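You operate a simulated robot arm through the tools that you are given. There is no shell and no other tool. Be economical: measure what you need, move in short steps, check, and stop when the job is done.

The job below is to be done with a simulated robot arm. You get a single attempt, and the scene is never put back.

Task
Set the side guide with the gauge that the guide card names, clamp it, and put the gauge back. Set down upright: what you pick out.

Only the result counts: the job must be done as asked and must still hold three seconds after the hand-in. Knocking over, shifting, dropping, spilling or breaking anything else fails it.

Robot
A 6-joint arm with a two-finger parallel gripper on a trunk, on a base that drives. Base frame: it is fixed to the floor where the robot stands at the start and does not move with it; the origin is under the middle of the robot, x ahead of it, y to its left, z up. Units: m, degrees, N and s.
With the tool pointing down near the work surface it reaches from about 0.36 to 0.82 m from the robot's upright axis, wherever it stands. Its first joint turns from -166.0 to 166.0 degrees. Places, roughly: gap in the guide bracket [0.4, -0.1, 0.9]; guide slide lever [0.5, -0.1, 0.8]; roller conveyor [0.8, -0.8, 0.5]; setting gauge [-0.25, -1.75, 0.75]; side guide [0.6, -0.2, 0.9]. Payload 3.91 kg.
The TCP is the grasp point between the finger pads, 0.03 m short of the fingertips. In the tool frame z runs along the fingers and y along their closing line. Largest opening 0.11 m; finger width 0.02, thickness 0.01; the body of the gripper, 0.048 by 0.112 m, starts 0.055 m behind the TCP.
Orientation is told as [roll, pitch, yaw] about the base's x, y, z axes, in that order, counted from this pose: with the fingers straight down and closing along the base's y, the tool's x points along the base's -x, its y along +y and its z along -z.

Tools
- The arm moves only by the tool play_rows. Its argument "increments" is a list that holds one entry, the list of rows, each a list of 7 numbers: the shift along the base's x, y, z in m, then the turn, a rotation vector about the base's x, y, z in degrees, then the gripper command, from -1 (shut) to 1 (fully open), values between in proportion. In form: [[[dx, dy, dz, wx, wy, wz, claw], ...]]. A call has 1 to 20 rows; each row shifts and turns the commanded pose from where the row before left it. Each row takes 0.2 s and may step no farther than 0.05 m and 8.6 degrees from the row before; otherwise, or with a gripper value out of range, the whole call is refused. A pose out of reach is approached as far as the arm can. The call stops where the force on the tool passes 40 N (or 10 N more than at its start, if that is more) or the arm is blocked; 0.2 s more then pass. Each finger travels about 0.045 m/s and halts on what it meets, pressing with about 29 N; the grip force reading is that of the motor and also rises with nothing between the fingers. The clock runs only during rows and for 0.2 s after the last one: add rows that do not move to give the fingers time. The reply holds the time, the measured pose of the TCP, the force on the tool along the base axes, the opening and the grip force, in the units named above and with some noise, with the torque about the TCP (base axes, N m) and any sound that the robot's microphone picked up.
- Cameras (640 x 400 px; columns grow to the right, rows downward): "scene" is now at [-0, 0.112, 1.4673]; the picture's right is [-0.38, -0.93, 0.00], its down [-0.62, 0.26, -0.74] and it looks along [0.68, -0.28, -0.67] (base axes); focal length 268 px, centre (320, 200). "wrist" rides on the gripper at [0.077, 0.007, -0.114] in the tool frame; the picture's right is [-0.09, 1.00, 0.00], its down [-0.80, -0.07, -0.59] and it looks along [-0.59, -0.05, 0.80] (tool axes); focal length 270 px, centre (320, 200). There is no depth. A picture from a camera that has moved, and an enlarged one, comes with that camera's place and axes in the base frame and with its lens.
- snapshot(camera): a new picture of that camera. No time passes.
- raise_lower(by): slides the trunk up (or, below 0, down) by that many m; the arm and the scene camera ride with it, the base frame stays. It gives what a move gives, with no picture.
- base_move(legs): drives the robot by 1 to 6 legs, each [ahead, turn to the left] in m and degrees, along the robot's own axes; the way and the turn of a leg run together, so that a leg with both is an arc; at most 1.5 m and 180 degrees a leg. The arm and the cameras ride along, it lands a little off, and it stops where it bumps. It gives what a move gives.
- pan_tilt(pan, tilt): turns the head with the scene camera to pan (to the left, within 155 degrees either way) and tilt (down, from -29 to 69), counted from straight ahead of the robot. It gives what a move gives.
- close_up(camera, box): a new picture of the part [left, top, right, bottom] of that camera's present view, enlarged. No time passes.
- job_done(): hands the job in; it is judged then, once.

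Go step by step. Nothing tells you exact positions but the pictures and the camera data: compare them with the known pose of the tool, close in by small moves and look again before you grip or let go. The budget is 120 turns and 90 pictures, counting those below and the enlarged ones. Unless the task says otherwise, let go and move clear before handing in, and close with one line.

The tools are called after "Request:" as a command line: name --argument value ..., lists and objects as JSON in quotes. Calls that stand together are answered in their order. play_rows: Moves the arm, as the interface text tells. Its arguments: {"type":"object","properties":{"increments":{"type":"array","items":{"type":"array","items":{"type":"array","items":{"type":"number"}}}}},"required":["increments"]} The other tools are called the same way: raise_lower (by) slides the trunk up or down; base_move (legs) drives the base; pan_tilt (pan, tilt) turns the head that bears the scene camera; snapshot (camera) takes a picture; close_up (camera, box) takes an enlarged picture of a part of a camera's view; job_done () hands the job in.

At the start:

```text
time_s: 0.0
tcp_pos: [0.4798, -0.1096, 1.1302]
tool_rot: [0.0, 0.2, -0.5]
wrist_force: [0.2, 0.2, 0.1]
wrist_torque: [0.02, 0.01, 0.01]
finger_gap: 0.11
gripper_force: 0.1
trunk travel left (down, up): [-0.425, 0.185]
robot x, y, heading: [-0.0014, -0.0101, 0.2]
head pan, tilt: [-22.4, 42.4]
```

scene: 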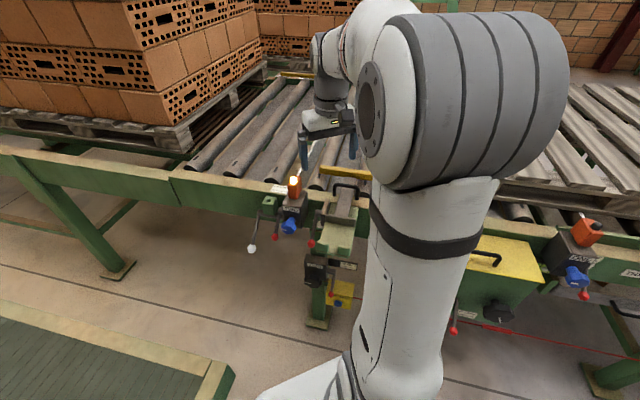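
wrist: 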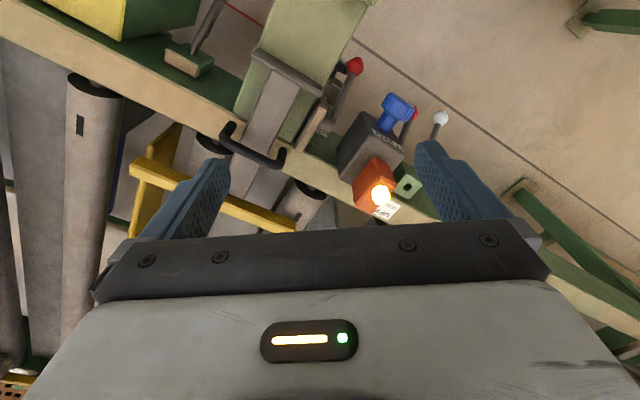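

I see the conveyor with the guide bracket below the tool, and a lit orange lamp on a box beside it. I'll take enlarged views of the bracket area to find the guide card.

Request:
close_up --camera "scene" --box '[230, 150, 390, 250]'

Request:
close_up --camera "wrist" --box '[120, 0, 480, 225]'

Request:
close_up --camera "scene" --box '[280, 230, 400, 330]'

```text
4.00 times, centred on (310, 200) of scene
camera zoom: at [0.0, 0.112, 1.4673], right [-0.38, -0.93, 0.0], down [-0.62, 0.26, -0.74], along [0.68, -0.28, -0.67], focal length 1074 px, centre (360, 200)
```

zoom: 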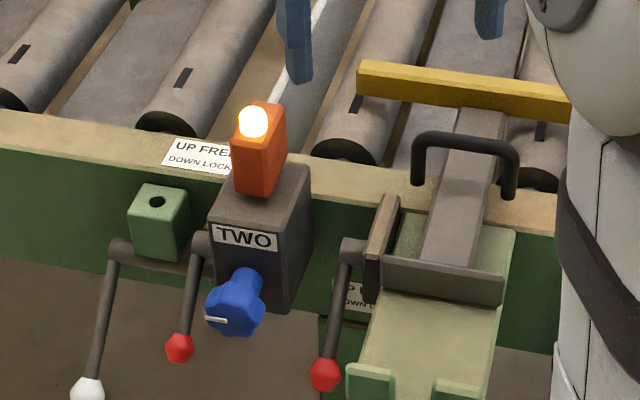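

```text
1.78 times, centred on (300, 112) of wrist
camera zoom: at [0.4031, -0.1016, 1.2444], right [0.1, 1.0, 0.0], down [0.8, -0.08, 0.59], along [0.59, -0.06, -0.8], focal length 480 px, centre (356, 356)
```

zoom: 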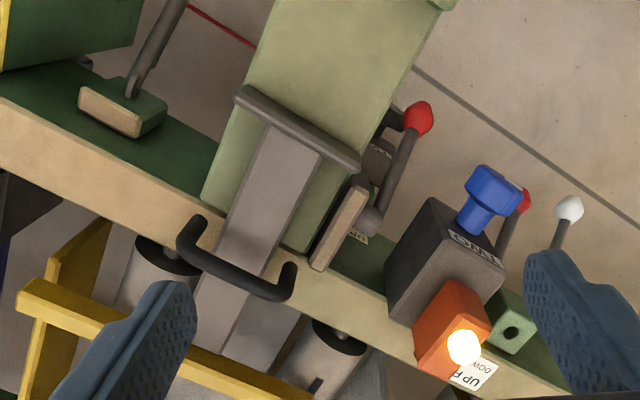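

```text
4.00 times, centred on (340, 280) of scene
camera zoom: at [0.0, 0.112, 1.4673], right [-0.38, -0.93, 0.0], down [-0.62, 0.26, -0.74], along [0.68, -0.28, -0.67], focal length 1074 px, centre (240, -120)
```

zoom: 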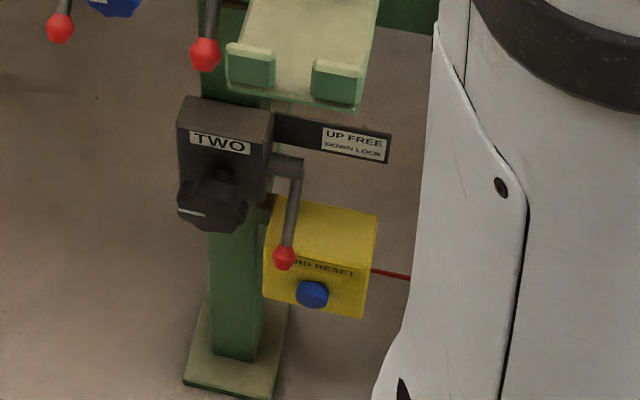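

The bracket has a slide with a black handle, an end flange, two green stops, and a red-knobbed lever marked UP FREE / DOWN LOCK. No card naming a gauge is visible yet, so I'll look around with the head, including toward the gauge place.

Request:
pan_tilt --pan -98 --tilt 25

Request:
snapshot --camera "scene"

Request:
pan_tilt --pan -40 --tilt 25

Request:
snapshot --camera "scene"

```text
time_s: 1.5
tcp_pos: [0.4815, -0.1095, 1.1305]
tool_rot: [0.0, 0.1, -0.4]
wrist_force: [0.4, -1.0, -0.1]
wrist_torque: [0.01, 0.04, -0.02]
finger_gap: 0.1102
gripper_force: 0.1
trunk travel left (down, up): [-0.425, 0.185]
robot x, y, heading: [-0.0006, -0.0124, -0.1]
head pan, tilt: [-98.0, 25.0]
```

```text
84 pictures are left
camera scene: at [-0.0898, 0.0523, 1.4941], right [-0.99, 0.14, 0.0], down [0.06, 0.42, -0.91], along [-0.12, -0.9, -0.42], focal length 268 px, centre (320, 200)
```

scene: 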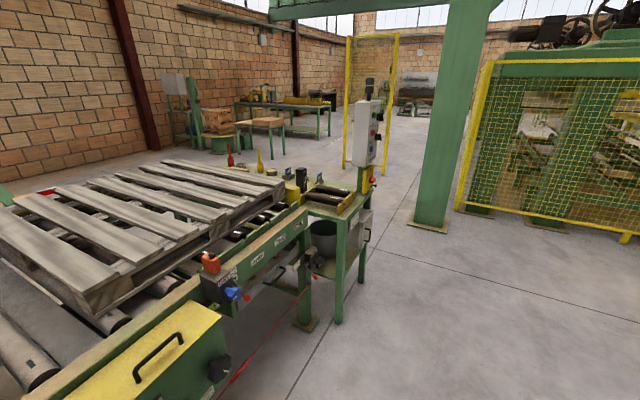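

```text
time_s: 2.8
tcp_pos: [0.4796, -0.1106, 1.13]
tool_rot: [0.0, 0.2, -0.4]
wrist_force: [0.6, 0.7, -0.1]
wrist_torque: [-0.02, -0.01, 0.01]
finger_gap: 0.11
gripper_force: 0.1
trunk travel left (down, up): [-0.425, 0.185]
robot x, y, heading: [-0.0028, -0.0086, 0.2]
head pan, tilt: [-40.0, 25.0]
```

```text
83 pictures are left
camera scene: at [-0.0065, 0.0844, 1.4941], right [-0.64, -0.77, 0.0], down [-0.32, 0.27, -0.91], along [0.69, -0.58, -0.42], focal length 268 px, centre (320, 200)
```

scene: 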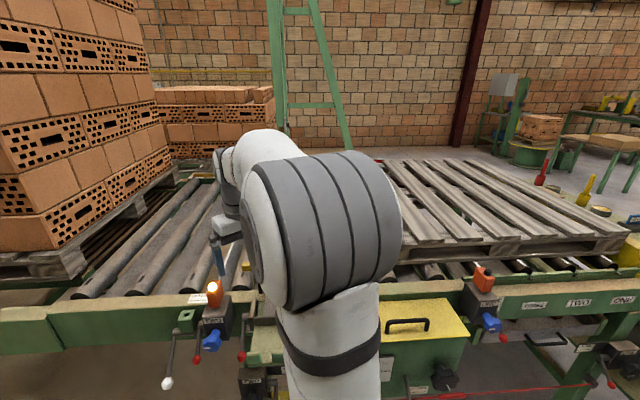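

At the right end of the conveyor stands a tool table; labels hang along the beam. I'll look closely at it.

Request:
pan_tilt --pan -90 --tilt 28

Request:
close_up --camera "scene" --box '[200, 120, 440, 270]'

Request:
close_up --camera "scene" --box '[150, 220, 350, 345]'

```text
time_s: 3.9
tcp_pos: [0.4802, -0.1089, 1.1308]
tool_rot: [-0.1, 0.1, -0.5]
wrist_force: [-0.8, -0.5, 0.2]
wrist_torque: [0.05, 0.02, 0.03]
finger_gap: 0.11
gripper_force: 0.0
trunk travel left (down, up): [-0.425, 0.185]
robot x, y, heading: [-0.001, -0.0054, 0.2]
head pan, tilt: [-90.0, 28.0]
```

```text
2.67 times, centred on (320, 195) of scene
camera zoom: at [-0.0769, 0.0524, 1.4893], right [-1.0, 0.0, 0.0], down [0.0, 0.47, -0.88], along [0.0, -0.88, -0.47], focal length 716 px, centre (320, 213)
```

zoom: 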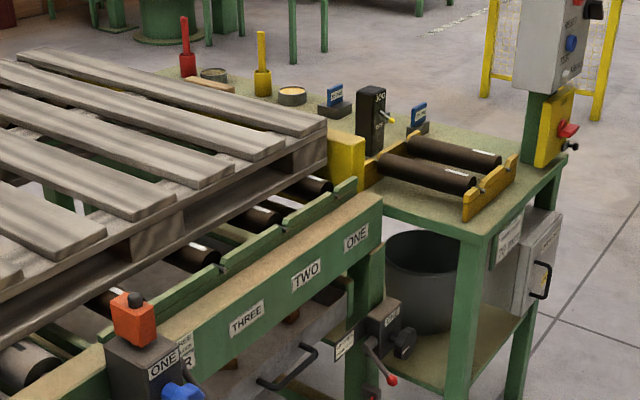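

```text
3.20 times, centred on (250, 282) of scene
camera zoom: at [-0.0769, 0.0524, 1.4893], right [-1.0, 0.0, 0.0], down [0.0, 0.47, -0.88], along [0.0, -0.88, -0.47], focal length 859 px, centre (544, -64)
```

zoom: 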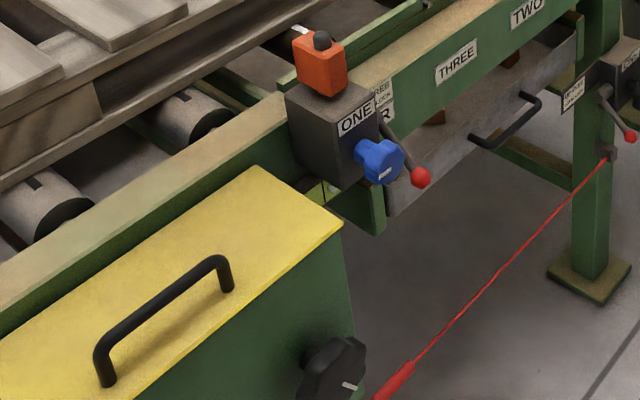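

The setting gauges are on the table at the conveyor's end: I see a black block with labels and blue-tagged pieces near the predicted place. Zooming in there and toward the likely card locations.

Request:
close_up --camera "scene" --box '[310, 140, 390, 190]'

Request:
close_up --camera "scene" --box '[370, 120, 450, 250]'

Request:
pan_tilt --pan -10 --tilt 45

Request:
snapshot --camera "scene"

```text
8.00 times, centred on (350, 165) of scene
camera zoom: at [-0.0769, 0.0524, 1.4893], right [-1.0, 0.0, 0.0], down [0.0, 0.47, -0.88], along [0.0, -0.88, -0.47], focal length 2148 px, centre (80, 480)
```

zoom: 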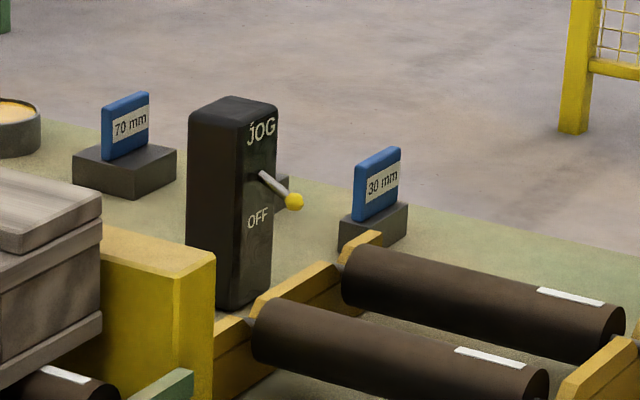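

```text
3.08 times, centred on (410, 185) of scene
camera zoom: at [-0.0769, 0.0524, 1.4893], right [-1.0, 0.0, 0.0], down [0.0, 0.47, -0.88], along [0.0, -0.88, -0.47], focal length 826 px, centre (43, 246)
```

zoom: 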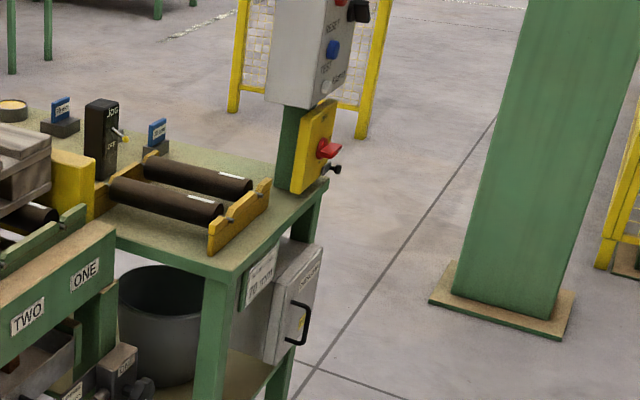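

```text
time_s: 5.5
tcp_pos: [0.4805, -0.109, 1.1306]
tool_rot: [0.0, 0.1, -0.4]
wrist_force: [0.0, 0.1, 0.3]
wrist_torque: [0.02, 0.0, 0.04]
finger_gap: 0.1097
gripper_force: 0.0
trunk travel left (down, up): [-0.425, 0.185]
robot x, y, heading: [-0.0005, -0.0089, 0.1]
head pan, tilt: [-10.0, 45.0]
```

```text
78 pictures are left
camera scene: at [0.003, 0.1295, 1.4635], right [-0.17, -0.98, 0.0], down [-0.7, 0.12, -0.71], along [0.7, -0.12, -0.71], focal length 268 px, centre (320, 200)
```

scene: 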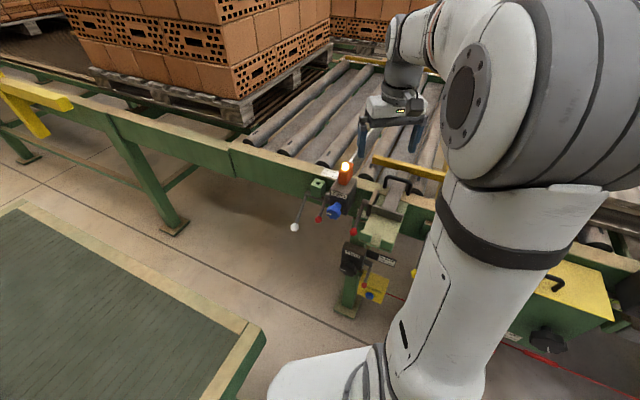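

Gauges of 70 mm and 30 mm seen; a white sign on the table's edge may be the guide card. Zooming in on it.

Request:
pan_tilt --pan -95 --tilt 28

Request:
snapshot --camera "scene"

Request:
close_up --camera "scene" --box '[335, 185, 399, 225]'

```text
time_s: 7.0
tcp_pos: [0.4795, -0.1091, 1.1296]
tool_rot: [-0.2, 0.1, -0.6]
wrist_force: [-0.5, 0.5, 0.3]
wrist_torque: [0.01, -0.02, -0.01]
finger_gap: 0.11
gripper_force: 0.1
trunk travel left (down, up): [-0.425, 0.185]
robot x, y, heading: [-0.001, -0.0072, 0.1]
head pan, tilt: [-95.0, 28.0]
```

```text
77 pictures are left
camera scene: at [-0.0849, 0.0527, 1.4893], right [-1.0, 0.09, 0.0], down [0.04, 0.47, -0.88], along [-0.08, -0.88, -0.47], focal length 268 px, centre (320, 200)
```

scene: 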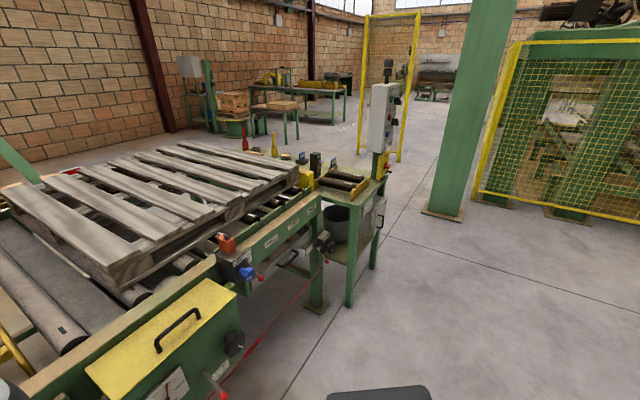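

```text
10.00 times, centred on (367, 205) of scene
camera zoom: at [-0.0849, 0.0527, 1.4893], right [-1.0, 0.09, 0.0], down [0.04, 0.47, -0.88], along [-0.08, -0.88, -0.47], focal length 2684 px, centre (-150, 150)
```

zoom: 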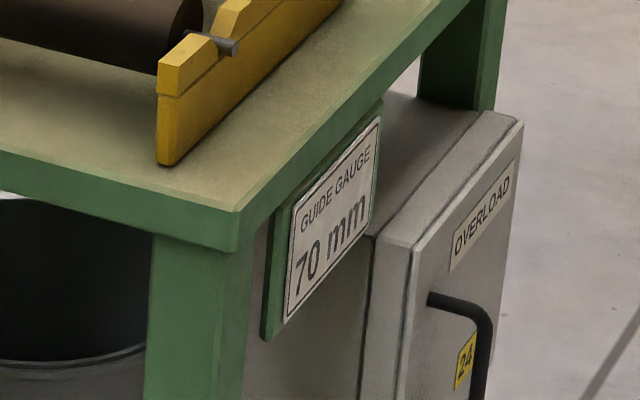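

The card reads "GUIDE GAUGE 70 mm", so I need the 70 mm gauge. Before fetching it, I'll align the wrist camera with the slide (yaw about -34°) and inspect the bracket, gap and lever.

Request:
play_rows --increments '[[[-0.02, 0.01, 0.02, 0, 0, -8.5, 1], [-0.02, 0.01, 0.02, 0, 0, -8.5, 1], [-0.02, 0.01, 0.02, 0, 0, -8.5, 1], [-0.01, 0.01, 0, 0, 0, -8.5, 1], [0, 0, 0, 0, 0, 0, 1]]]'

Request:
snapshot --camera "wrist"

Request:
close_up --camera "wrist" --box '[200, 0, 440, 150]'

```text
time_s: 8.2
tcp_pos: [0.4108, -0.0694, 1.1905]
tool_rot: [0.0, 0.0, -34.5]
wrist_force: [-0.8, -0.8, 0.5]
wrist_torque: [0.0, 0.01, 0.03]
finger_gap: 0.1099
gripper_force: 0.1
trunk travel left (down, up): [-0.425, 0.185]
robot x, y, heading: [0.0003, -0.0066, 0.1]
head pan, tilt: [-95.0, 28.0]
```

```text
75 pictures are left
camera wrist: at [0.3511, -0.0197, 1.3044], right [0.64, 0.77, 0.0], down [0.62, -0.51, 0.59], along [0.46, -0.38, -0.81], focal length 270 px, centre (320, 200)
```

wrist: 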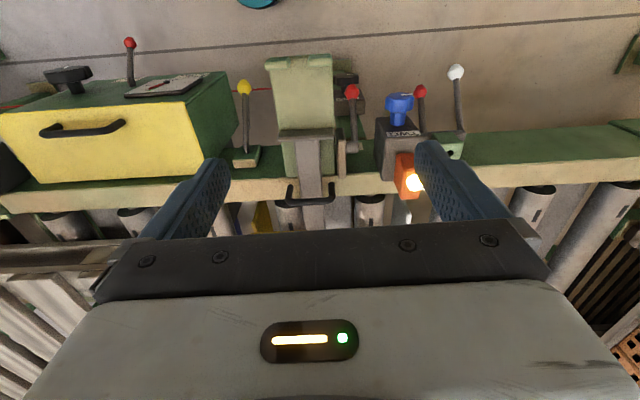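

```text
2.67 times, centred on (320, 75) of wrist
camera zoom: at [0.3511, -0.0197, 1.3044], right [0.64, 0.77, 0.0], down [0.62, -0.51, 0.59], along [0.46, -0.38, -0.81], focal length 721 px, centre (320, 533)
```

zoom: 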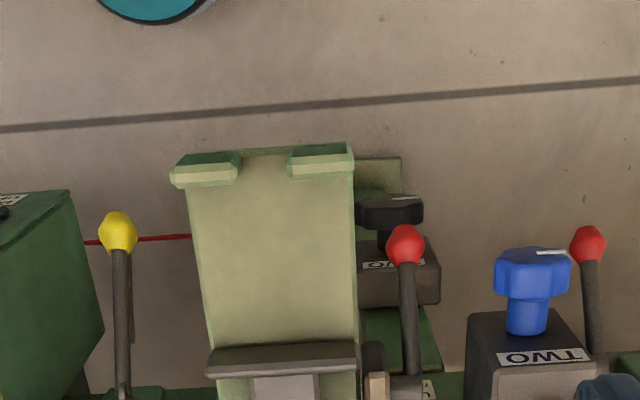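

The bracket is now clear: slide axis heading about -36°, lever knob at ~(0.485, -0.058, 0.82), pivot ~(0.54, -0.10, 0.885), and it's in the "down" state. I'll need to back off a little for a flat approach to the lever, so I check the floor behind first.

Request:
pan_tilt --pan 150 --tilt 35

Request:
snapshot --camera "scene"

Request:
pan_tilt --pan 50 --tilt 50

Request:
snapshot --camera "scene"

```text
time_s: 11.7
tcp_pos: [0.4113, -0.0706, 1.1896]
tool_rot: [0.0, 0.1, -34.5]
wrist_force: [0.3, -0.1, 0.9]
wrist_torque: [0.01, 0.0, -0.04]
finger_gap: 0.1103
gripper_force: 0.1
trunk travel left (down, up): [-0.425, 0.185]
robot x, y, heading: [-0.0016, -0.011, 0.2]
head pan, tilt: [150.0, 35.0]
```

```text
73 pictures are left
camera scene: at [-0.1535, 0.1876, 1.4783], right [0.5, 0.87, 0.0], down [0.5, -0.29, -0.82], along [-0.71, 0.41, -0.57], focal length 268 px, centre (320, 200)
```

scene: 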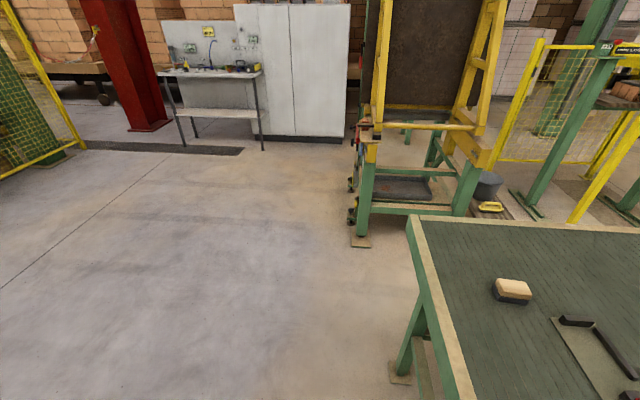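

```text
time_s: 13.5
tcp_pos: [0.4109, -0.0714, 1.1908]
tool_rot: [0.0, 0.0, -34.5]
wrist_force: [-0.8, -0.1, -0.4]
wrist_torque: [0.01, -0.03, -0.01]
finger_gap: 0.1099
gripper_force: 0.2
trunk travel left (down, up): [-0.425, 0.185]
robot x, y, heading: [-0.001, -0.0085, -0.0]
head pan, tilt: [50.0, 50.0]
```

```text
72 pictures are left
camera scene: at [-0.0278, 0.2027, 1.4566], right [0.77, -0.64, 0.0], down [-0.49, -0.59, -0.64], along [0.41, 0.49, -0.77], focal length 268 px, centre (320, 200)
```

scene: 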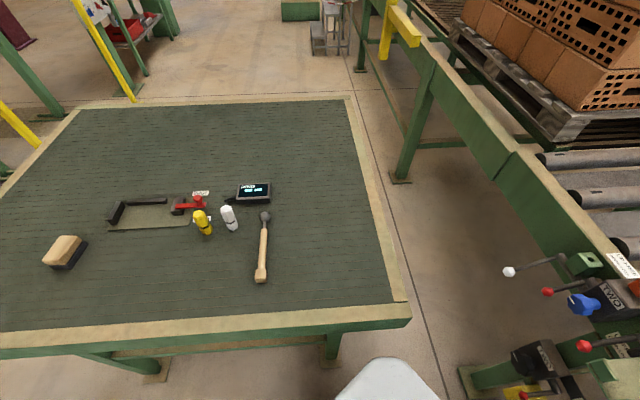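

Clear floor behind; a workbench sits to the left (edge at about b=0.33 m), so I'll turn right 36° and back up 0.18 m, squarely facing the bracket.

Request:
base_move --legs '[[0, -36], [-0.18, 0]]'

Request:
pan_tilt --pan 20 --tilt 40

Request:
snapshot --camera "scene"

Request:
snapshot --camera "wrist"

```text
time_s: 16.7
tcp_pos: [0.15, -0.1968, 1.1908]
tool_rot: [0.0, -0.1, -70.7]
wrist_force: [-0.9, 0.2, 0.3]
wrist_torque: [-0.01, 0.01, 0.02]
finger_gap: 0.1098
gripper_force: 0.1
trunk travel left (down, up): [-0.425, 0.185]
robot x, y, heading: [-0.1486, 0.0955, -35.9]
head pan, tilt: [50.0, 50.0]
```

```text
time_s: 17.6
tcp_pos: [0.1498, -0.1968, 1.1904]
tool_rot: [0.1, 0.1, -70.7]
wrist_force: [0.9, 0.4, -0.2]
wrist_torque: [0.01, 0.0, -0.01]
finger_gap: 0.1102
gripper_force: 0.0
trunk travel left (down, up): [-0.425, 0.185]
robot x, y, heading: [-0.1441, 0.0962, -35.7]
head pan, tilt: [20.0, 40.0]
```

```text
71 pictures are left
camera scene: at [-0.0374, 0.2417, 1.4707], right [-0.27, -0.96, 0.0], down [-0.62, 0.17, -0.77], along [0.74, -0.21, -0.64], focal length 268 px, centre (320, 200)
```

scene: 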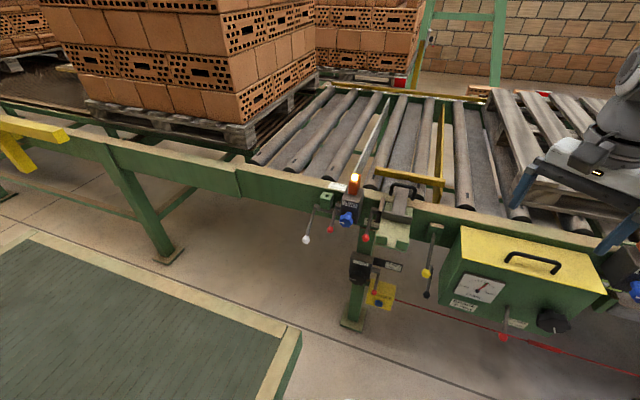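

```text
70 pictures are left
camera wrist: at [0.131, -0.121, 1.3045], right [0.97, 0.25, 0.0], down [0.2, -0.78, 0.59], along [0.15, -0.58, -0.8], focal length 270 px, centre (320, 200)
```

wrist: 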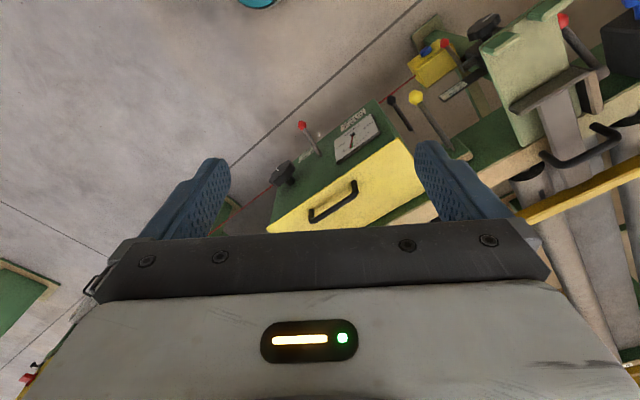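

The scene view of the bracket is now unobstructed; zooming in for measurement.

Request:
close_up --camera "scene" --box '[320, 170, 448, 250]'

```text
5.00 times, centred on (384, 210) of scene
camera zoom: at [-0.0374, 0.2417, 1.4707], right [-0.27, -0.96, 0.0], down [-0.62, 0.17, -0.77], along [0.74, -0.21, -0.64], focal length 1342 px, centre (0, 150)
```

zoom: 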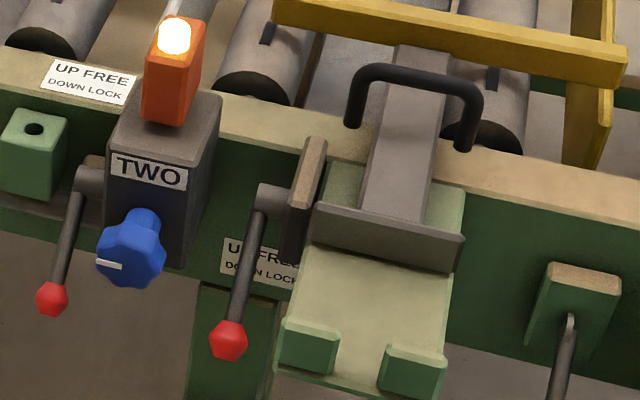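

The gap looks ~85 mm (more than 70), so the slide must later be pulled toward the lugs. I'll back off 0.15 m more and turn the tool to a nearly flat pose, fingers closing vertically, in front of the lever knob.

Request:
base_move --legs '[[-0.15, 0]]'

Request:
play_rows --increments '[[[0.03, 0.012, 0, 0, 0, -7.76, 1], [0.03, 0.012, 0, 0, 0, -7.76, 0.5], [0.03, 0.012, 0, 0, 0, -7.76, 0], [0.03, 0.012, 0, 0, 0, -7.76, 0], [0.03, 0.012, 0, 0, 0, -7.76, 0], [0.03, 0.012, 0, 0, 0, -7.76, 0], [0.02, 0.01, 0, 0, 0, -7.76, 0], [0.02, 0.01, 0, -4.78, -6.82, 0, 0], [0.02, 0.01, 0, -4.78, -6.82, 0, 0], [0.02, 0.01, 0, -4.78, -6.82, 0, 0], [0.02, 0.01, 0, -4.78, -6.82, 0, 0], [0.02, 0.005, -0.02, -4.78, -6.82, 0, 0], [0.015, 0.005, -0.02, -4.78, -6.82, 0, 0], [0.01, 0.005, -0.02, -4.78, -6.82, 0, 0], [0.01, 0, -0.02, -4.78, -6.82, 0, 0], [0, 0, -0.02, -4.78, -6.82, 0, 0], [0, 0, 0, 0, 0, 0, 0]]]'

Request:
snapshot --camera "wrist"

Request:
snapshot --camera "scene"

```text
time_s: 19.0
tcp_pos: [0.0285, -0.1087, 1.191]
tool_rot: [0.0, 0.0, -70.7]
wrist_force: [-0.5, 0.7, 0.0]
wrist_torque: [-0.03, -0.01, 0.01]
finger_gap: 0.1101
gripper_force: 0.1
trunk travel left (down, up): [-0.425, 0.185]
robot x, y, heading: [-0.2661, 0.1865, -35.7]
head pan, tilt: [20.0, 40.0]
```

```text
time_s: 22.6
tcp_pos: [0.3775, 0.0064, 1.1919]
tool_rot: [61.8, -0.5, -124.4]
wrist_force: [0.1, -0.1, -1.3]
wrist_torque: [0.02, 0.02, 0.0]
finger_gap: 0.0546
gripper_force: 0.1
out of reach, approached as far as the arm can: row 14, 15, 16
trunk travel left (down, up): [-0.425, 0.185]
robot x, y, heading: [-0.2713, 0.1833, -35.9]
head pan, tilt: [20.0, 40.0]
```

```text
68 pictures are left
camera wrist: at [0.3402, 0.1252, 1.2511], right [0.34, -0.33, 0.88], down [-0.91, -0.34, 0.23], along [0.23, -0.88, -0.42], focal length 270 px, centre (320, 200)
```

wrist: 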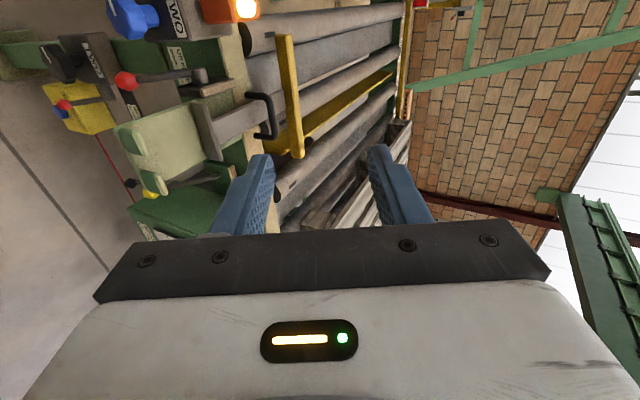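

```text
67 pictures are left
camera scene: at [-0.1591, 0.3293, 1.4707], right [-0.27, -0.96, 0.0], down [-0.62, 0.17, -0.77], along [0.74, -0.21, -0.64], focal length 268 px, centre (320, 200)
```

scene: 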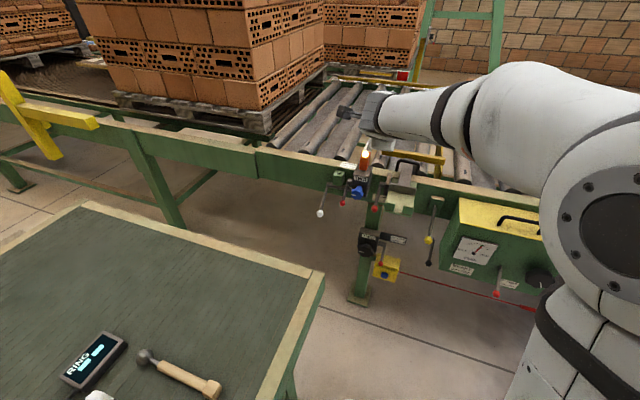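

The tool pitched to ~62° but the arm ran out of reach for the low flat pose from this shoulder height. Lowering the trunk 0.28 m brings the shoulder down and the tool to knob height.

Request:
raise_lower --by -0.28

Request:
snapshot --camera "wrist"

Request:
snapshot --camera "scene"

```text
time_s: 25.4
tcp_pos: [0.3776, 0.0045, 0.9121]
tool_rot: [61.8, -0.5, -124.4]
wrist_force: [0.4, 0.3, -0.6]
wrist_torque: [0.01, 0.0, 0.01]
finger_gap: 0.0552
gripper_force: 0.0
trunk travel left (down, up): [-0.145, 0.465]
robot x, y, heading: [-0.2674, 0.1832, -35.6]
head pan, tilt: [20.0, 40.0]
```

```text
66 pictures are left
camera wrist: at [0.3402, 0.1252, 0.9711], right [0.34, -0.33, 0.88], down [-0.91, -0.34, 0.23], along [0.23, -0.88, -0.42], focal length 270 px, centre (320, 200)
```

wrist: 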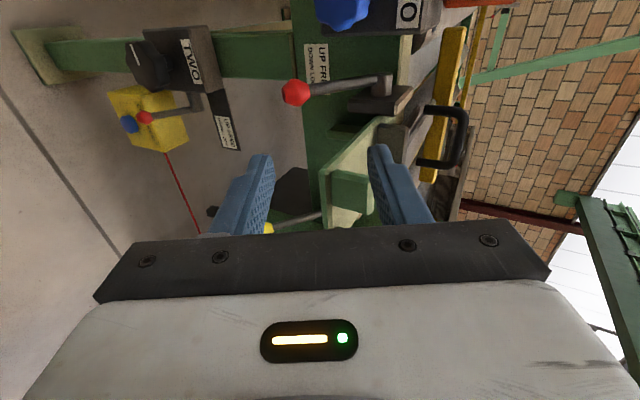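

```text
65 pictures are left
camera scene: at [-0.1591, 0.3292, 1.1908], right [-0.27, -0.96, 0.0], down [-0.62, 0.17, -0.77], along [0.74, -0.21, -0.64], focal length 268 px, centre (320, 200)
```

scene: 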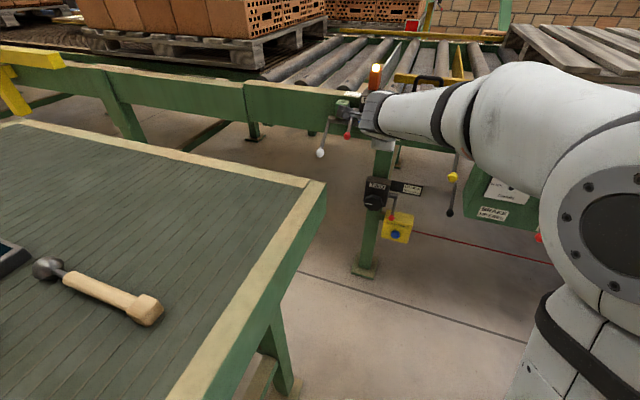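

Triangulation agrees: knob at (0.486, -0.060, 0.819). With fingers shut I'll go below the knob's height first, then forward under it.

Request:
play_rows --increments '[[[0.0025, 0.0036, -0.038, 0, 0, 0, -1], [0.0025, 0.0036, -0.038, 0, 0, 0, -1], [0.0025, 0.0035, -0.037, 0, 0, 0, -1], [0, 0, 0, 0, 0, 0, -1], [0, 0, 0, 0, 0, 0, -1]]]'

Request:
snapshot --camera "wrist"

```text
time_s: 26.6
tcp_pos: [0.4064, -0.008, 0.8844]
tool_rot: [60.3, -0.8, -124.1]
wrist_force: [-0.2, -0.1, 1.1]
wrist_torque: [-0.04, -0.01, 0.03]
finger_gap: 0.0002
gripper_force: 29.4
out of reach, approached as far as the arm can: row 1, 2, 3
trunk travel left (down, up): [-0.145, 0.465]
robot x, y, heading: [-0.267, 0.1882, -35.8]
head pan, tilt: [20.0, 40.0]
```

```text
64 pictures are left
camera wrist: at [0.3711, 0.1106, 0.946], right [0.36, -0.34, 0.87], down [-0.9, -0.35, 0.24], along [0.22, -0.87, -0.43], focal length 270 px, centre (320, 200)
```

wrist: 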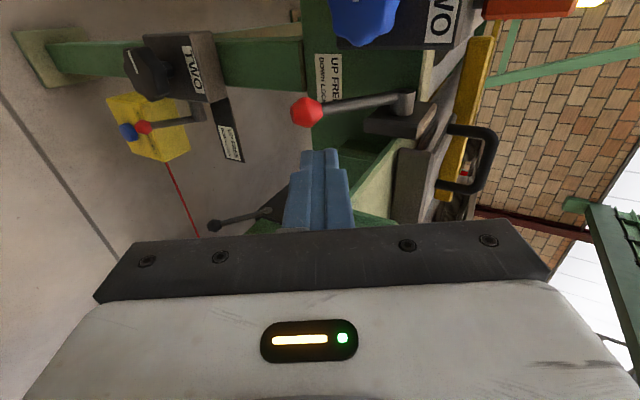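

The arm is at its wrist limit there, so I'll use the trunk for the remaining height: down 0.085 m, then check a small sideways arm move.

Request:
raise_lower --by -0.085

Request:
play_rows --increments '[[[0.004, 0.006, 0, 0, 0, 0, -1], [0, 0, 0, 0, 0, 0, -1]]]'

Request:
snapshot --camera "wrist"

```text
time_s: 27.8
tcp_pos: [0.4072, -0.0085, 0.7999]
tool_rot: [60.5, -0.8, -124.1]
wrist_force: [-0.1, 0.4, -0.7]
wrist_torque: [0.01, -0.02, 0.0]
finger_gap: 0.0
gripper_force: 29.1
trunk travel left (down, up): [-0.06, 0.55]
robot x, y, heading: [-0.2678, 0.1828, -35.6]
head pan, tilt: [20.0, 40.0]
```

```text
time_s: 28.4
tcp_pos: [0.4122, -0.0013, 0.8003]
tool_rot: [60.4, -0.7, -124.0]
wrist_force: [-0.2, 0.3, -0.4]
wrist_torque: [0.01, 0.06, 0.01]
finger_gap: 0.0
gripper_force: 28.7
trunk travel left (down, up): [-0.06, 0.55]
robot x, y, heading: [-0.2665, 0.1887, -35.7]
head pan, tilt: [20.0, 40.0]
```

```text
63 pictures are left
camera wrist: at [0.3749, 0.1168, 0.8614], right [0.36, -0.34, 0.87], down [-0.9, -0.35, 0.24], along [0.22, -0.87, -0.43], focal length 270 px, centre (320, 200)
```

wrist: 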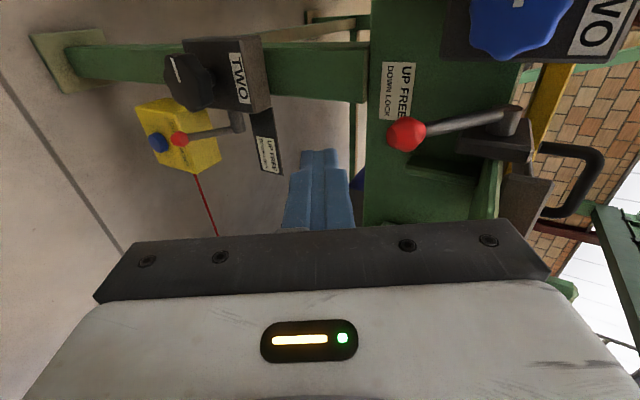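

The stick is below and in front of the knob. Moving it forward 6 cm under the knob.

Request:
play_rows --increments '[[[0.025, -0.0175, -0.001, 0, 0, 0, -1], [0.025, -0.0175, -0.001, 0, 0, 0, -1], [0, 0, 0, 0, 0, 0, -1]]]'

Request:
snapshot --camera "wrist"

```text
time_s: 29.2
tcp_pos: [0.4606, -0.0389, 0.7985]
tool_rot: [60.5, -0.9, -124.0]
wrist_force: [0.1, 0.2, -0.1]
wrist_torque: [0.0, -0.01, -0.01]
finger_gap: 0.0003
gripper_force: 28.9
trunk travel left (down, up): [-0.06, 0.55]
robot x, y, heading: [-0.268, 0.1858, -35.6]
head pan, tilt: [20.0, 40.0]
```

```text
62 pictures are left
camera wrist: at [0.4248, 0.0808, 0.8592], right [0.36, -0.34, 0.87], down [-0.9, -0.35, 0.24], along [0.22, -0.87, -0.43], focal length 270 px, centre (320, 200)
```

wrist: 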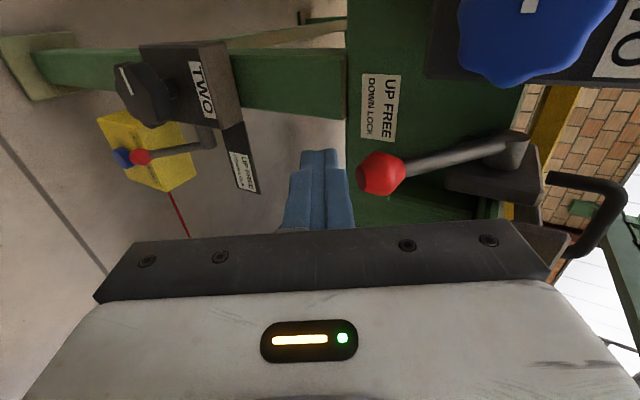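

The stick is under the knob. Lifting gently along the arc, watching the force.

Request:
play_rows --increments '[[[-0.002, 0.0014, 0.012, 0, 0, 0, -1], [-0.003, 0.002, 0.012, 0, 0, 0, -1], [-0.003, 0.002, 0.012, 0, 0, 0, -1], [-0.003, 0.002, 0.012, 0, 0, 0, -1], [-0.002, 0.001, 0.012, 0, 0, 0, -1], [-0.002, 0.001, 0.012, 0, 0, 0, -1]]]'

Request:
snapshot --camera "wrist"

```text
time_s: 30.0
tcp_pos: [0.4524, -0.0319, 0.8213]
tool_rot: [59.4, -1.0, -124.4]
wrist_force: [-4.0, 2.8, -4.2]
wrist_torque: [0.09, 0.11, -0.01]
finger_gap: 0.0001
gripper_force: 29.4
trunk travel left (down, up): [-0.06, 0.55]
robot x, y, heading: [-0.2673, 0.1884, -35.7]
head pan, tilt: [20.0, 40.0]
stopped in row 3: the force on the tool passed its limit at 48 N (the readings are from after the stop); the commanded pose is now the measured one
```

```text
61 pictures are left
camera wrist: at [0.4184, 0.0867, 0.8833], right [0.38, -0.35, 0.86], down [-0.9, -0.35, 0.26], along [0.21, -0.87, -0.44], focal length 270 px, centre (320, 200)
```

wrist: 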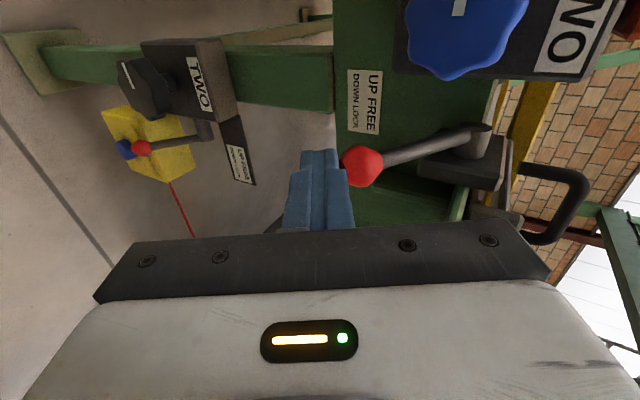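

Contact with the knob, but the stick's slope gives poor leverage. I'll ease down, flatten the tool further, then lift slowly along the lever's tangent.

Request:
play_rows --increments '[[[0, 0, -0.012, 0, 0, 0, -1], [0, 0, -0.004, -4.0, -5.7, 0, -1], [0, 0, -0.002, -4.0, -5.7, 0, -1], [0, 0, -0.002, -4.0, -5.7, 0, -1], [0, 0, 0, 0, 0, 0, -1]]]'

Request:
snapshot --camera "wrist"

```text
time_s: 30.6
tcp_pos: [0.4589, -0.036, 0.8136]
tool_rot: [64.2, -1.3, -124.4]
wrist_force: [-0.2, -0.1, -3.1]
wrist_torque: [0.11, 0.0, -0.04]
finger_gap: 0.0002
gripper_force: 29.1
out of reach, approached as far as the arm can: row 2, 3
trunk travel left (down, up): [-0.06, 0.55]
robot x, y, heading: [-0.2689, 0.1859, -35.8]
head pan, tilt: [20.0, 40.0]
stopped in row 3: the force on the tool passed its limit at 47 N (the readings are from after the stop); the commanded pose is now the measured one
```

```text
60 pictures are left
camera wrist: at [0.4205, 0.0863, 0.8674], right [0.32, -0.3, 0.9], down [-0.92, -0.34, 0.21], along [0.24, -0.89, -0.38], focal length 270 px, centre (320, 200)
```

wrist: 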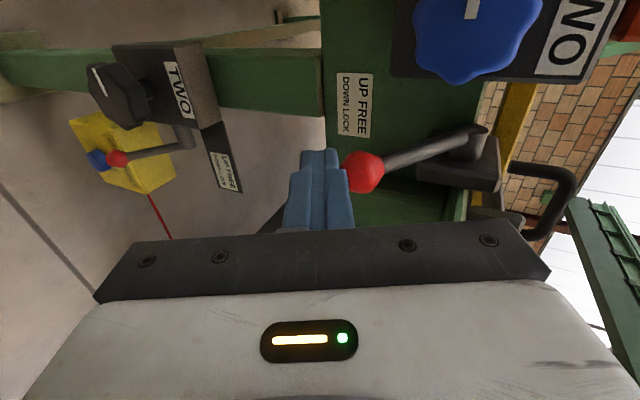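

Force peaks come from short contact steps; I'll ease off 3 mm and push very slowly tangentially (toward me and up) to tell a stop from friction.

Request:
play_rows --increments '[[[0, 0, -0.003, 0, 0, 0, -1], [-0.0016, 0.0011, 0.0015, 0, 0, 0, -1], [-0.0016, 0.0011, 0.0015, 0, 0, 0, -1], [-0.0016, 0.0011, 0.0015, 0, 0, 0, -1], [-0.0016, 0.0011, 0.0015, 0, 0, 0, -1], [-0.0016, 0.0011, 0.0015, 0, 0, 0, -1], [-0.0016, 0.0011, 0.0015, 0, 0, 0, -1], [-0.0016, 0.0011, 0.0015, 0, 0, 0, -1], [-0.0016, 0.0011, 0.0015, 0, 0, 0, -1]]]'

Request:
snapshot --camera "wrist"

```text
time_s: 32.6
tcp_pos: [0.4456, -0.0268, 0.8228]
tool_rot: [64.3, -1.3, -124.5]
wrist_force: [-0.1, -0.2, -0.9]
wrist_torque: [0.01, 0.0, -0.02]
finger_gap: 0.0
gripper_force: 28.8
trunk travel left (down, up): [-0.06, 0.55]
robot x, y, heading: [-0.2674, 0.1842, -35.7]
head pan, tilt: [20.0, 40.0]
```

```text
59 pictures are left
camera wrist: at [0.4075, 0.0954, 0.8771], right [0.32, -0.3, 0.9], down [-0.92, -0.34, 0.21], along [0.24, -0.89, -0.38], focal length 270 px, centre (320, 200)
```

wrist: 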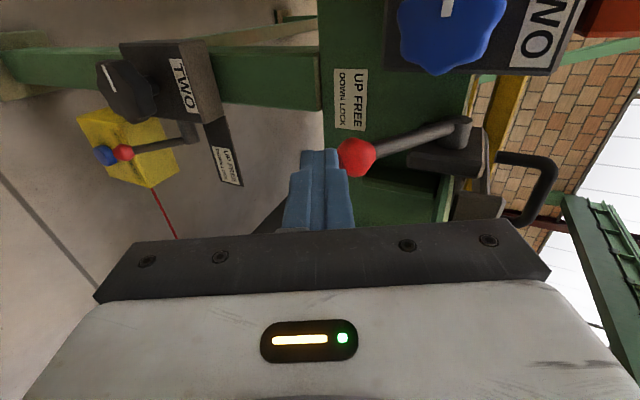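

The knob seems to have shifted up only a few mm, i.e. stiff friction rather than a stop. I'll set the stick deeper under the knob again and lift slowly with preload.

Request:
play_rows --increments '[[[0, 0, -0.02, 0, 0, 0, -1], [0.018, -0.0126, 0, 0, 0, 0, -1], [0, 0, 0.004, 0, 0, 0, -1], [0, 0, 0.003, 0, 0, 0, -1], [0, 0, 0.002, 0, 0, 0, -1], [0, 0, 0.002, 0, 0, 0, -1], [0, 0, 0.002, 0, 0, 0, -1], [-0.001, 0.0007, 0.002, 0, 0, 0, -1], [-0.001, 0.0007, 0.002, 0, 0, 0, -1], [-0.001, 0.0007, 0.002, 0, 0, 0, -1], [-0.001, 0.0007, 0.002, 0, 0, 0, -1], [-0.001, 0.0007, 0.002, 0, 0, 0, -1], [-0.001, 0.0007, 0.002, 0, 0, 0, -1], [-0.001, 0.0007, 0.002, 0, 0, 0, -1]]]'

Request:
snapshot --camera "wrist"

```text
time_s: 33.3
tcp_pos: [0.4673, -0.0408, 0.8061]
tool_rot: [63.5, -1.5, -124.6]
wrist_force: [-3.0, 3.0, -2.6]
wrist_torque: [0.08, 0.06, -0.04]
finger_gap: 0.0
gripper_force: 29.3
out of reach, approached as far as the arm can: row 1
trunk travel left (down, up): [-0.06, 0.55]
robot x, y, heading: [-0.2669, 0.1829, -35.8]
head pan, tilt: [20.0, 40.0]
stopped in row 3: the force on the tool passed its limit at 50 N (the readings are from after the stop); the commanded pose is now the measured one
```

```text
58 pictures are left
camera wrist: at [0.429, 0.0814, 0.8604], right [0.33, -0.31, 0.89], down [-0.92, -0.34, 0.22], along [0.23, -0.89, -0.39], focal length 270 px, centre (320, 200)
```

wrist: 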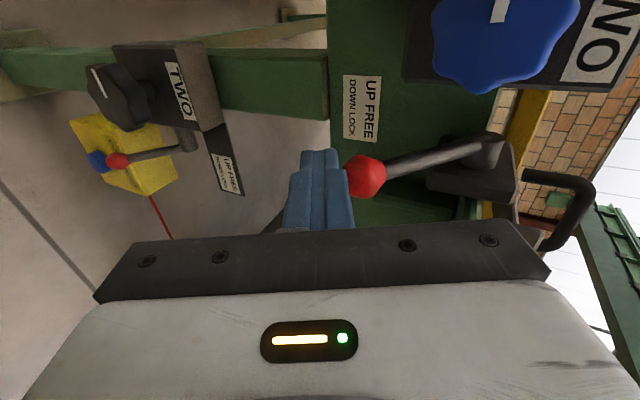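

In contact now. Pushing up in 1 mm rows from this preloaded state.

Request:
play_rows --increments '[[[-0.0004, 0.0003, 0.001, 0, 0, 0, -1], [-0.0004, 0.0003, 0.001, 0, 0, 0, -1], [-0.0004, 0.0003, 0.001, 0, 0, 0, -1], [-0.0004, 0.0003, 0.001, 0, 0, 0, -1], [-0.0004, 0.0003, 0.001, 0, 0, 0, -1], [-0.0004, 0.0003, 0.001, 0, 0, 0, -1], [-0.0004, 0.0003, 0.001, 0, 0, 0, -1], [-0.0004, 0.0003, 0.001, 0, 0, 0, -1], [-0.0004, 0.0003, 0.001, 0, 0, 0, -1], [-0.0004, 0.0003, 0.001, 0, 0, 0, -1]]]'

```text
time_s: 35.5
tcp_pos: [0.4624, -0.0366, 0.8135]
tool_rot: [63.3, -1.5, -124.6]
wrist_force: [-24.5, 14.7, -25.5]
wrist_torque: [0.43, 0.32, -0.2]
finger_gap: 0.0
gripper_force: 28.6
trunk travel left (down, up): [-0.06, 0.55]
robot x, y, heading: [-0.2662, 0.1824, -35.9]
head pan, tilt: [20.0, 40.0]
```

The force is directed mostly along the shaft (no torque). I'll drag toward the robot (-n) while keeping the preload, so friction and the knob's underside pull it up.

Request:
play_rows --increments '[[[-0.0016, 0.0011, 0.0006, 0, 0, 0, -1], [-0.0016, 0.0011, 0.0006, 0, 0, 0, -1], [-0.0016, 0.0011, 0.0006, 0, 0, 0, -1], [-0.0016, 0.0011, 0.0006, 0, 0, 0, -1]]]'

Request:
snapshot --camera "wrist"

```text
time_s: 36.5
tcp_pos: [0.4574, -0.034, 0.8206]
tool_rot: [63.8, -1.5, -124.5]
wrist_force: [0.8, 0.2, -0.3]
wrist_torque: [0.02, 0.01, 0.0]
finger_gap: 0.0
gripper_force: 28.9
trunk travel left (down, up): [-0.06, 0.55]
robot x, y, heading: [-0.2691, 0.1849, -35.4]
head pan, tilt: [20.0, 40.0]
```

```text
57 pictures are left
camera wrist: at [0.4188, 0.0885, 0.8759], right [0.33, -0.3, 0.9], down [-0.92, -0.34, 0.22], along [0.23, -0.89, -0.39], focal length 270 px, centre (320, 200)
```

wrist: 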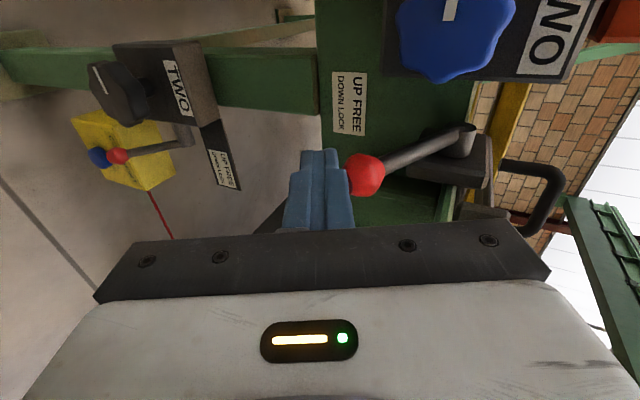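

The knob moved up noticeably (lever now ~-32°): the motion works. Continuing along the tangent in small rows.

Request:
play_rows --increments '[[[-0.0015, 0.001, 0.002, 0, 0, 0, -1], [-0.0015, 0.001, 0.002, 0, 0, 0, -1], [-0.0015, 0.001, 0.002, 0, 0, 0, -1], [-0.0015, 0.001, 0.002, 0, 0, 0, -1], [-0.0015, 0.001, 0.002, 0, 0, 0, -1], [-0.0012, 0.0008, 0.0022, 0, 0, 0, -1], [-0.0012, 0.0008, 0.0022, 0, 0, 0, -1], [-0.0012, 0.0008, 0.0022, 0, 0, 0, -1], [-0.001, 0.0007, 0.0022, 0, 0, 0, -1], [-0.001, 0.0007, 0.0022, 0, 0, 0, -1], [-0.001, 0.0007, 0.0022, 0, 0, 0, -1], [-0.001, 0.0007, 0.0022, 0, 0, 0, -1]]]'

Request:
snapshot --camera "wrist"

```text
time_s: 39.1
tcp_pos: [0.4414, -0.023, 0.8435]
tool_rot: [63.7, -1.5, -124.7]
wrist_force: [0.1, 0.3, -1.7]
wrist_torque: [0.06, 0.02, 0.03]
finger_gap: 0.0
gripper_force: 28.9
trunk travel left (down, up): [-0.06, 0.55]
robot x, y, heading: [-0.2703, 0.1845, -35.7]
head pan, tilt: [20.0, 40.0]
```

```text
56 pictures are left
camera wrist: at [0.4032, 0.0987, 0.8991], right [0.33, -0.3, 0.89], down [-0.92, -0.33, 0.22], along [0.23, -0.89, -0.39], focal length 270 px, centre (320, 200)
```

wrist: 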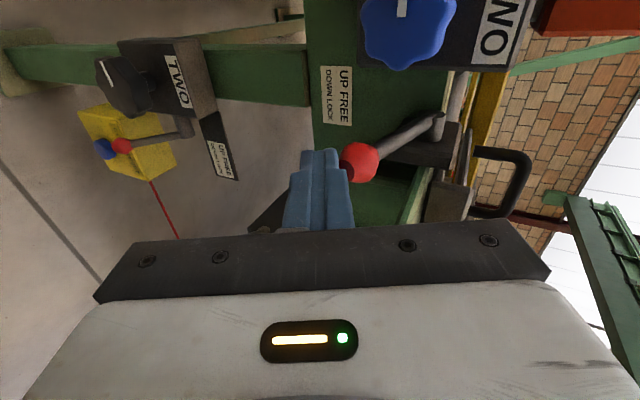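

The lever is following with little force. Continuing upward.

Request:
play_rows --increments '[[[-0.0012, 0.0008, 0.004, 0, 0, 0, -1], [-0.0008, 0.0006, 0.004, 0, 0, 0, -1], [-0.0004, 0.0003, 0.004, 0, 0, 0, -1], [0, 0, 0.004, 0, 0, 0, -1], [0, 0, 0.004, 0, 0, 0, -1], [0, 0, 0.004, 0, 0, 0, -1], [0, 0, 0.004, 0, 0, 0, -1], [0.0004, -0.0003, 0.004, 0, 0, 0, -1], [0.0008, -0.0006, 0.004, 0, 0, 0, -1], [0.0012, -0.0008, 0.004, 0, 0, 0, -1]]]'

Request:
snapshot --camera "wrist"

```text
time_s: 40.3
tcp_pos: [0.4369, -0.0199, 0.8623]
tool_rot: [63.3, -1.6, -124.6]
wrist_force: [-16.7, 8.4, -4.3]
wrist_torque: [0.17, 0.18, -0.13]
finger_gap: 0.0
gripper_force: 28.5
trunk travel left (down, up): [-0.06, 0.55]
robot x, y, heading: [-0.2698, 0.1873, -35.7]
head pan, tilt: [20.0, 40.0]
stopped in row 6: the force on the tool passed its limit at 42 N (the readings are from after the stop); the commanded pose is now the measured one
```

```text
55 pictures are left
camera wrist: at [0.3995, 0.1018, 0.9171], right [0.33, -0.31, 0.89], down [-0.92, -0.33, 0.23], along [0.23, -0.89, -0.39], focal length 270 px, centre (320, 200)
```

wrist: 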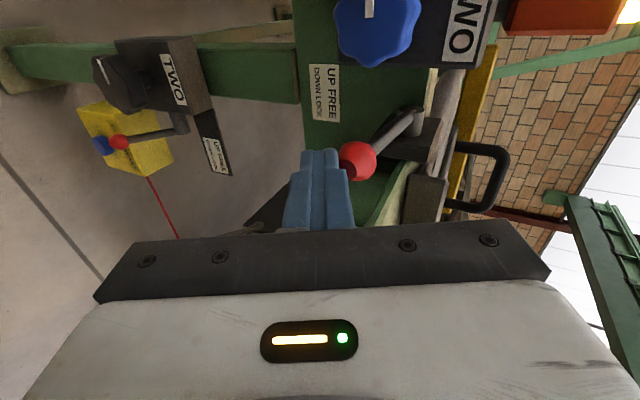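

Force came from not pulling back enough; I continue with more -n per row.

Request:
play_rows --increments '[[[-0.0024, 0.0017, 0.001, 0, 0, 0, -1], [-0.0016, 0.0011, 0.003, 0, 0, 0, -1], [-0.0016, 0.0011, 0.003, 0, 0, 0, -1], [-0.0016, 0.0011, 0.003, 0, 0, 0, -1], [-0.0012, 0.0008, 0.003, 0, 0, 0, -1], [-0.0012, 0.0008, 0.003, 0, 0, 0, -1], [-0.0008, 0.0006, 0.003, 0, 0, 0, -1], [-0.0008, 0.0006, 0.003, 0, 0, 0, -1], [-0.0004, 0.0003, 0.003, 0, 0, 0, -1], [-0.0004, 0.0003, 0.003, 0, 0, 0, -1]]]'

Request:
snapshot --camera "wrist"

```text
time_s: 42.5
tcp_pos: [0.4251, -0.0138, 0.89]
tool_rot: [63.4, -1.6, -124.7]
wrist_force: [-0.1, -1.1, 0.0]
wrist_torque: [-0.03, 0.03, 0.04]
finger_gap: 0.0002
gripper_force: 28.7
trunk travel left (down, up): [-0.06, 0.55]
robot x, y, heading: [-0.2691, 0.1827, -35.6]
head pan, tilt: [20.0, 40.0]
```

```text
54 pictures are left
camera wrist: at [0.3883, 0.109, 0.9448], right [0.33, -0.31, 0.89], down [-0.92, -0.33, 0.22], along [0.23, -0.89, -0.39], focal length 270 px, centre (320, 200)
```

wrist: 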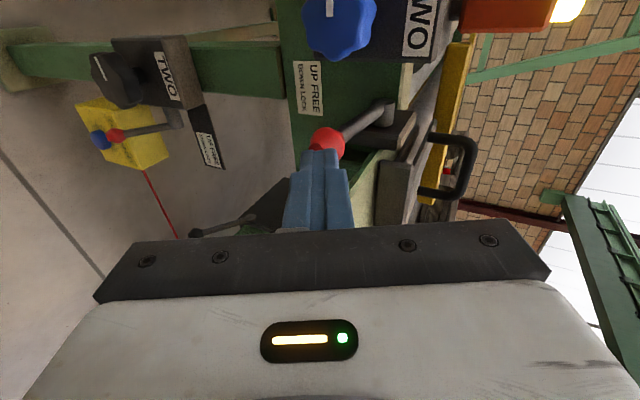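

The lever is at about -13° but the knob slipped off the tip. Going down, forward further under it, and lifting again.

Request:
play_rows --increments '[[[-0.004, 0.003, -0.02, 0, 0, 0, -1], [0, 0, -0.032, 0, 0, 0, -1], [0, 0, 0, 0, 0, 0, -1], [0.018, -0.0126, 0, 0, 0, 0, -1], [0.018, -0.0126, 0, 0, 0, 0, -1], [0, 0, 0, 0, 0, 0, -1]]]'

Request:
snapshot --camera "wrist"

```text
time_s: 43.9
tcp_pos: [0.4589, -0.036, 0.8399]
tool_rot: [63.4, -1.5, -124.5]
wrist_force: [-0.6, 0.4, 0.0]
wrist_torque: [-0.01, 0.04, 0.01]
finger_gap: 0.0
gripper_force: 29.2
trunk travel left (down, up): [-0.06, 0.55]
robot x, y, heading: [-0.2659, 0.1852, -35.6]
head pan, tilt: [20.0, 40.0]
```

```text
53 pictures are left
camera wrist: at [0.4214, 0.0869, 0.8943], right [0.33, -0.31, 0.89], down [-0.92, -0.33, 0.22], along [0.23, -0.89, -0.39], focal length 270 px, centre (320, 200)
```

wrist: 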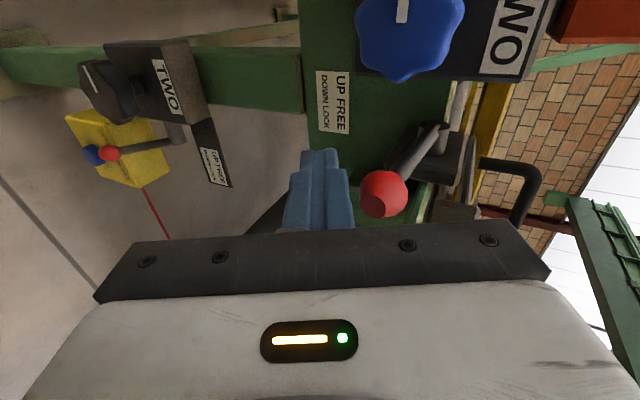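

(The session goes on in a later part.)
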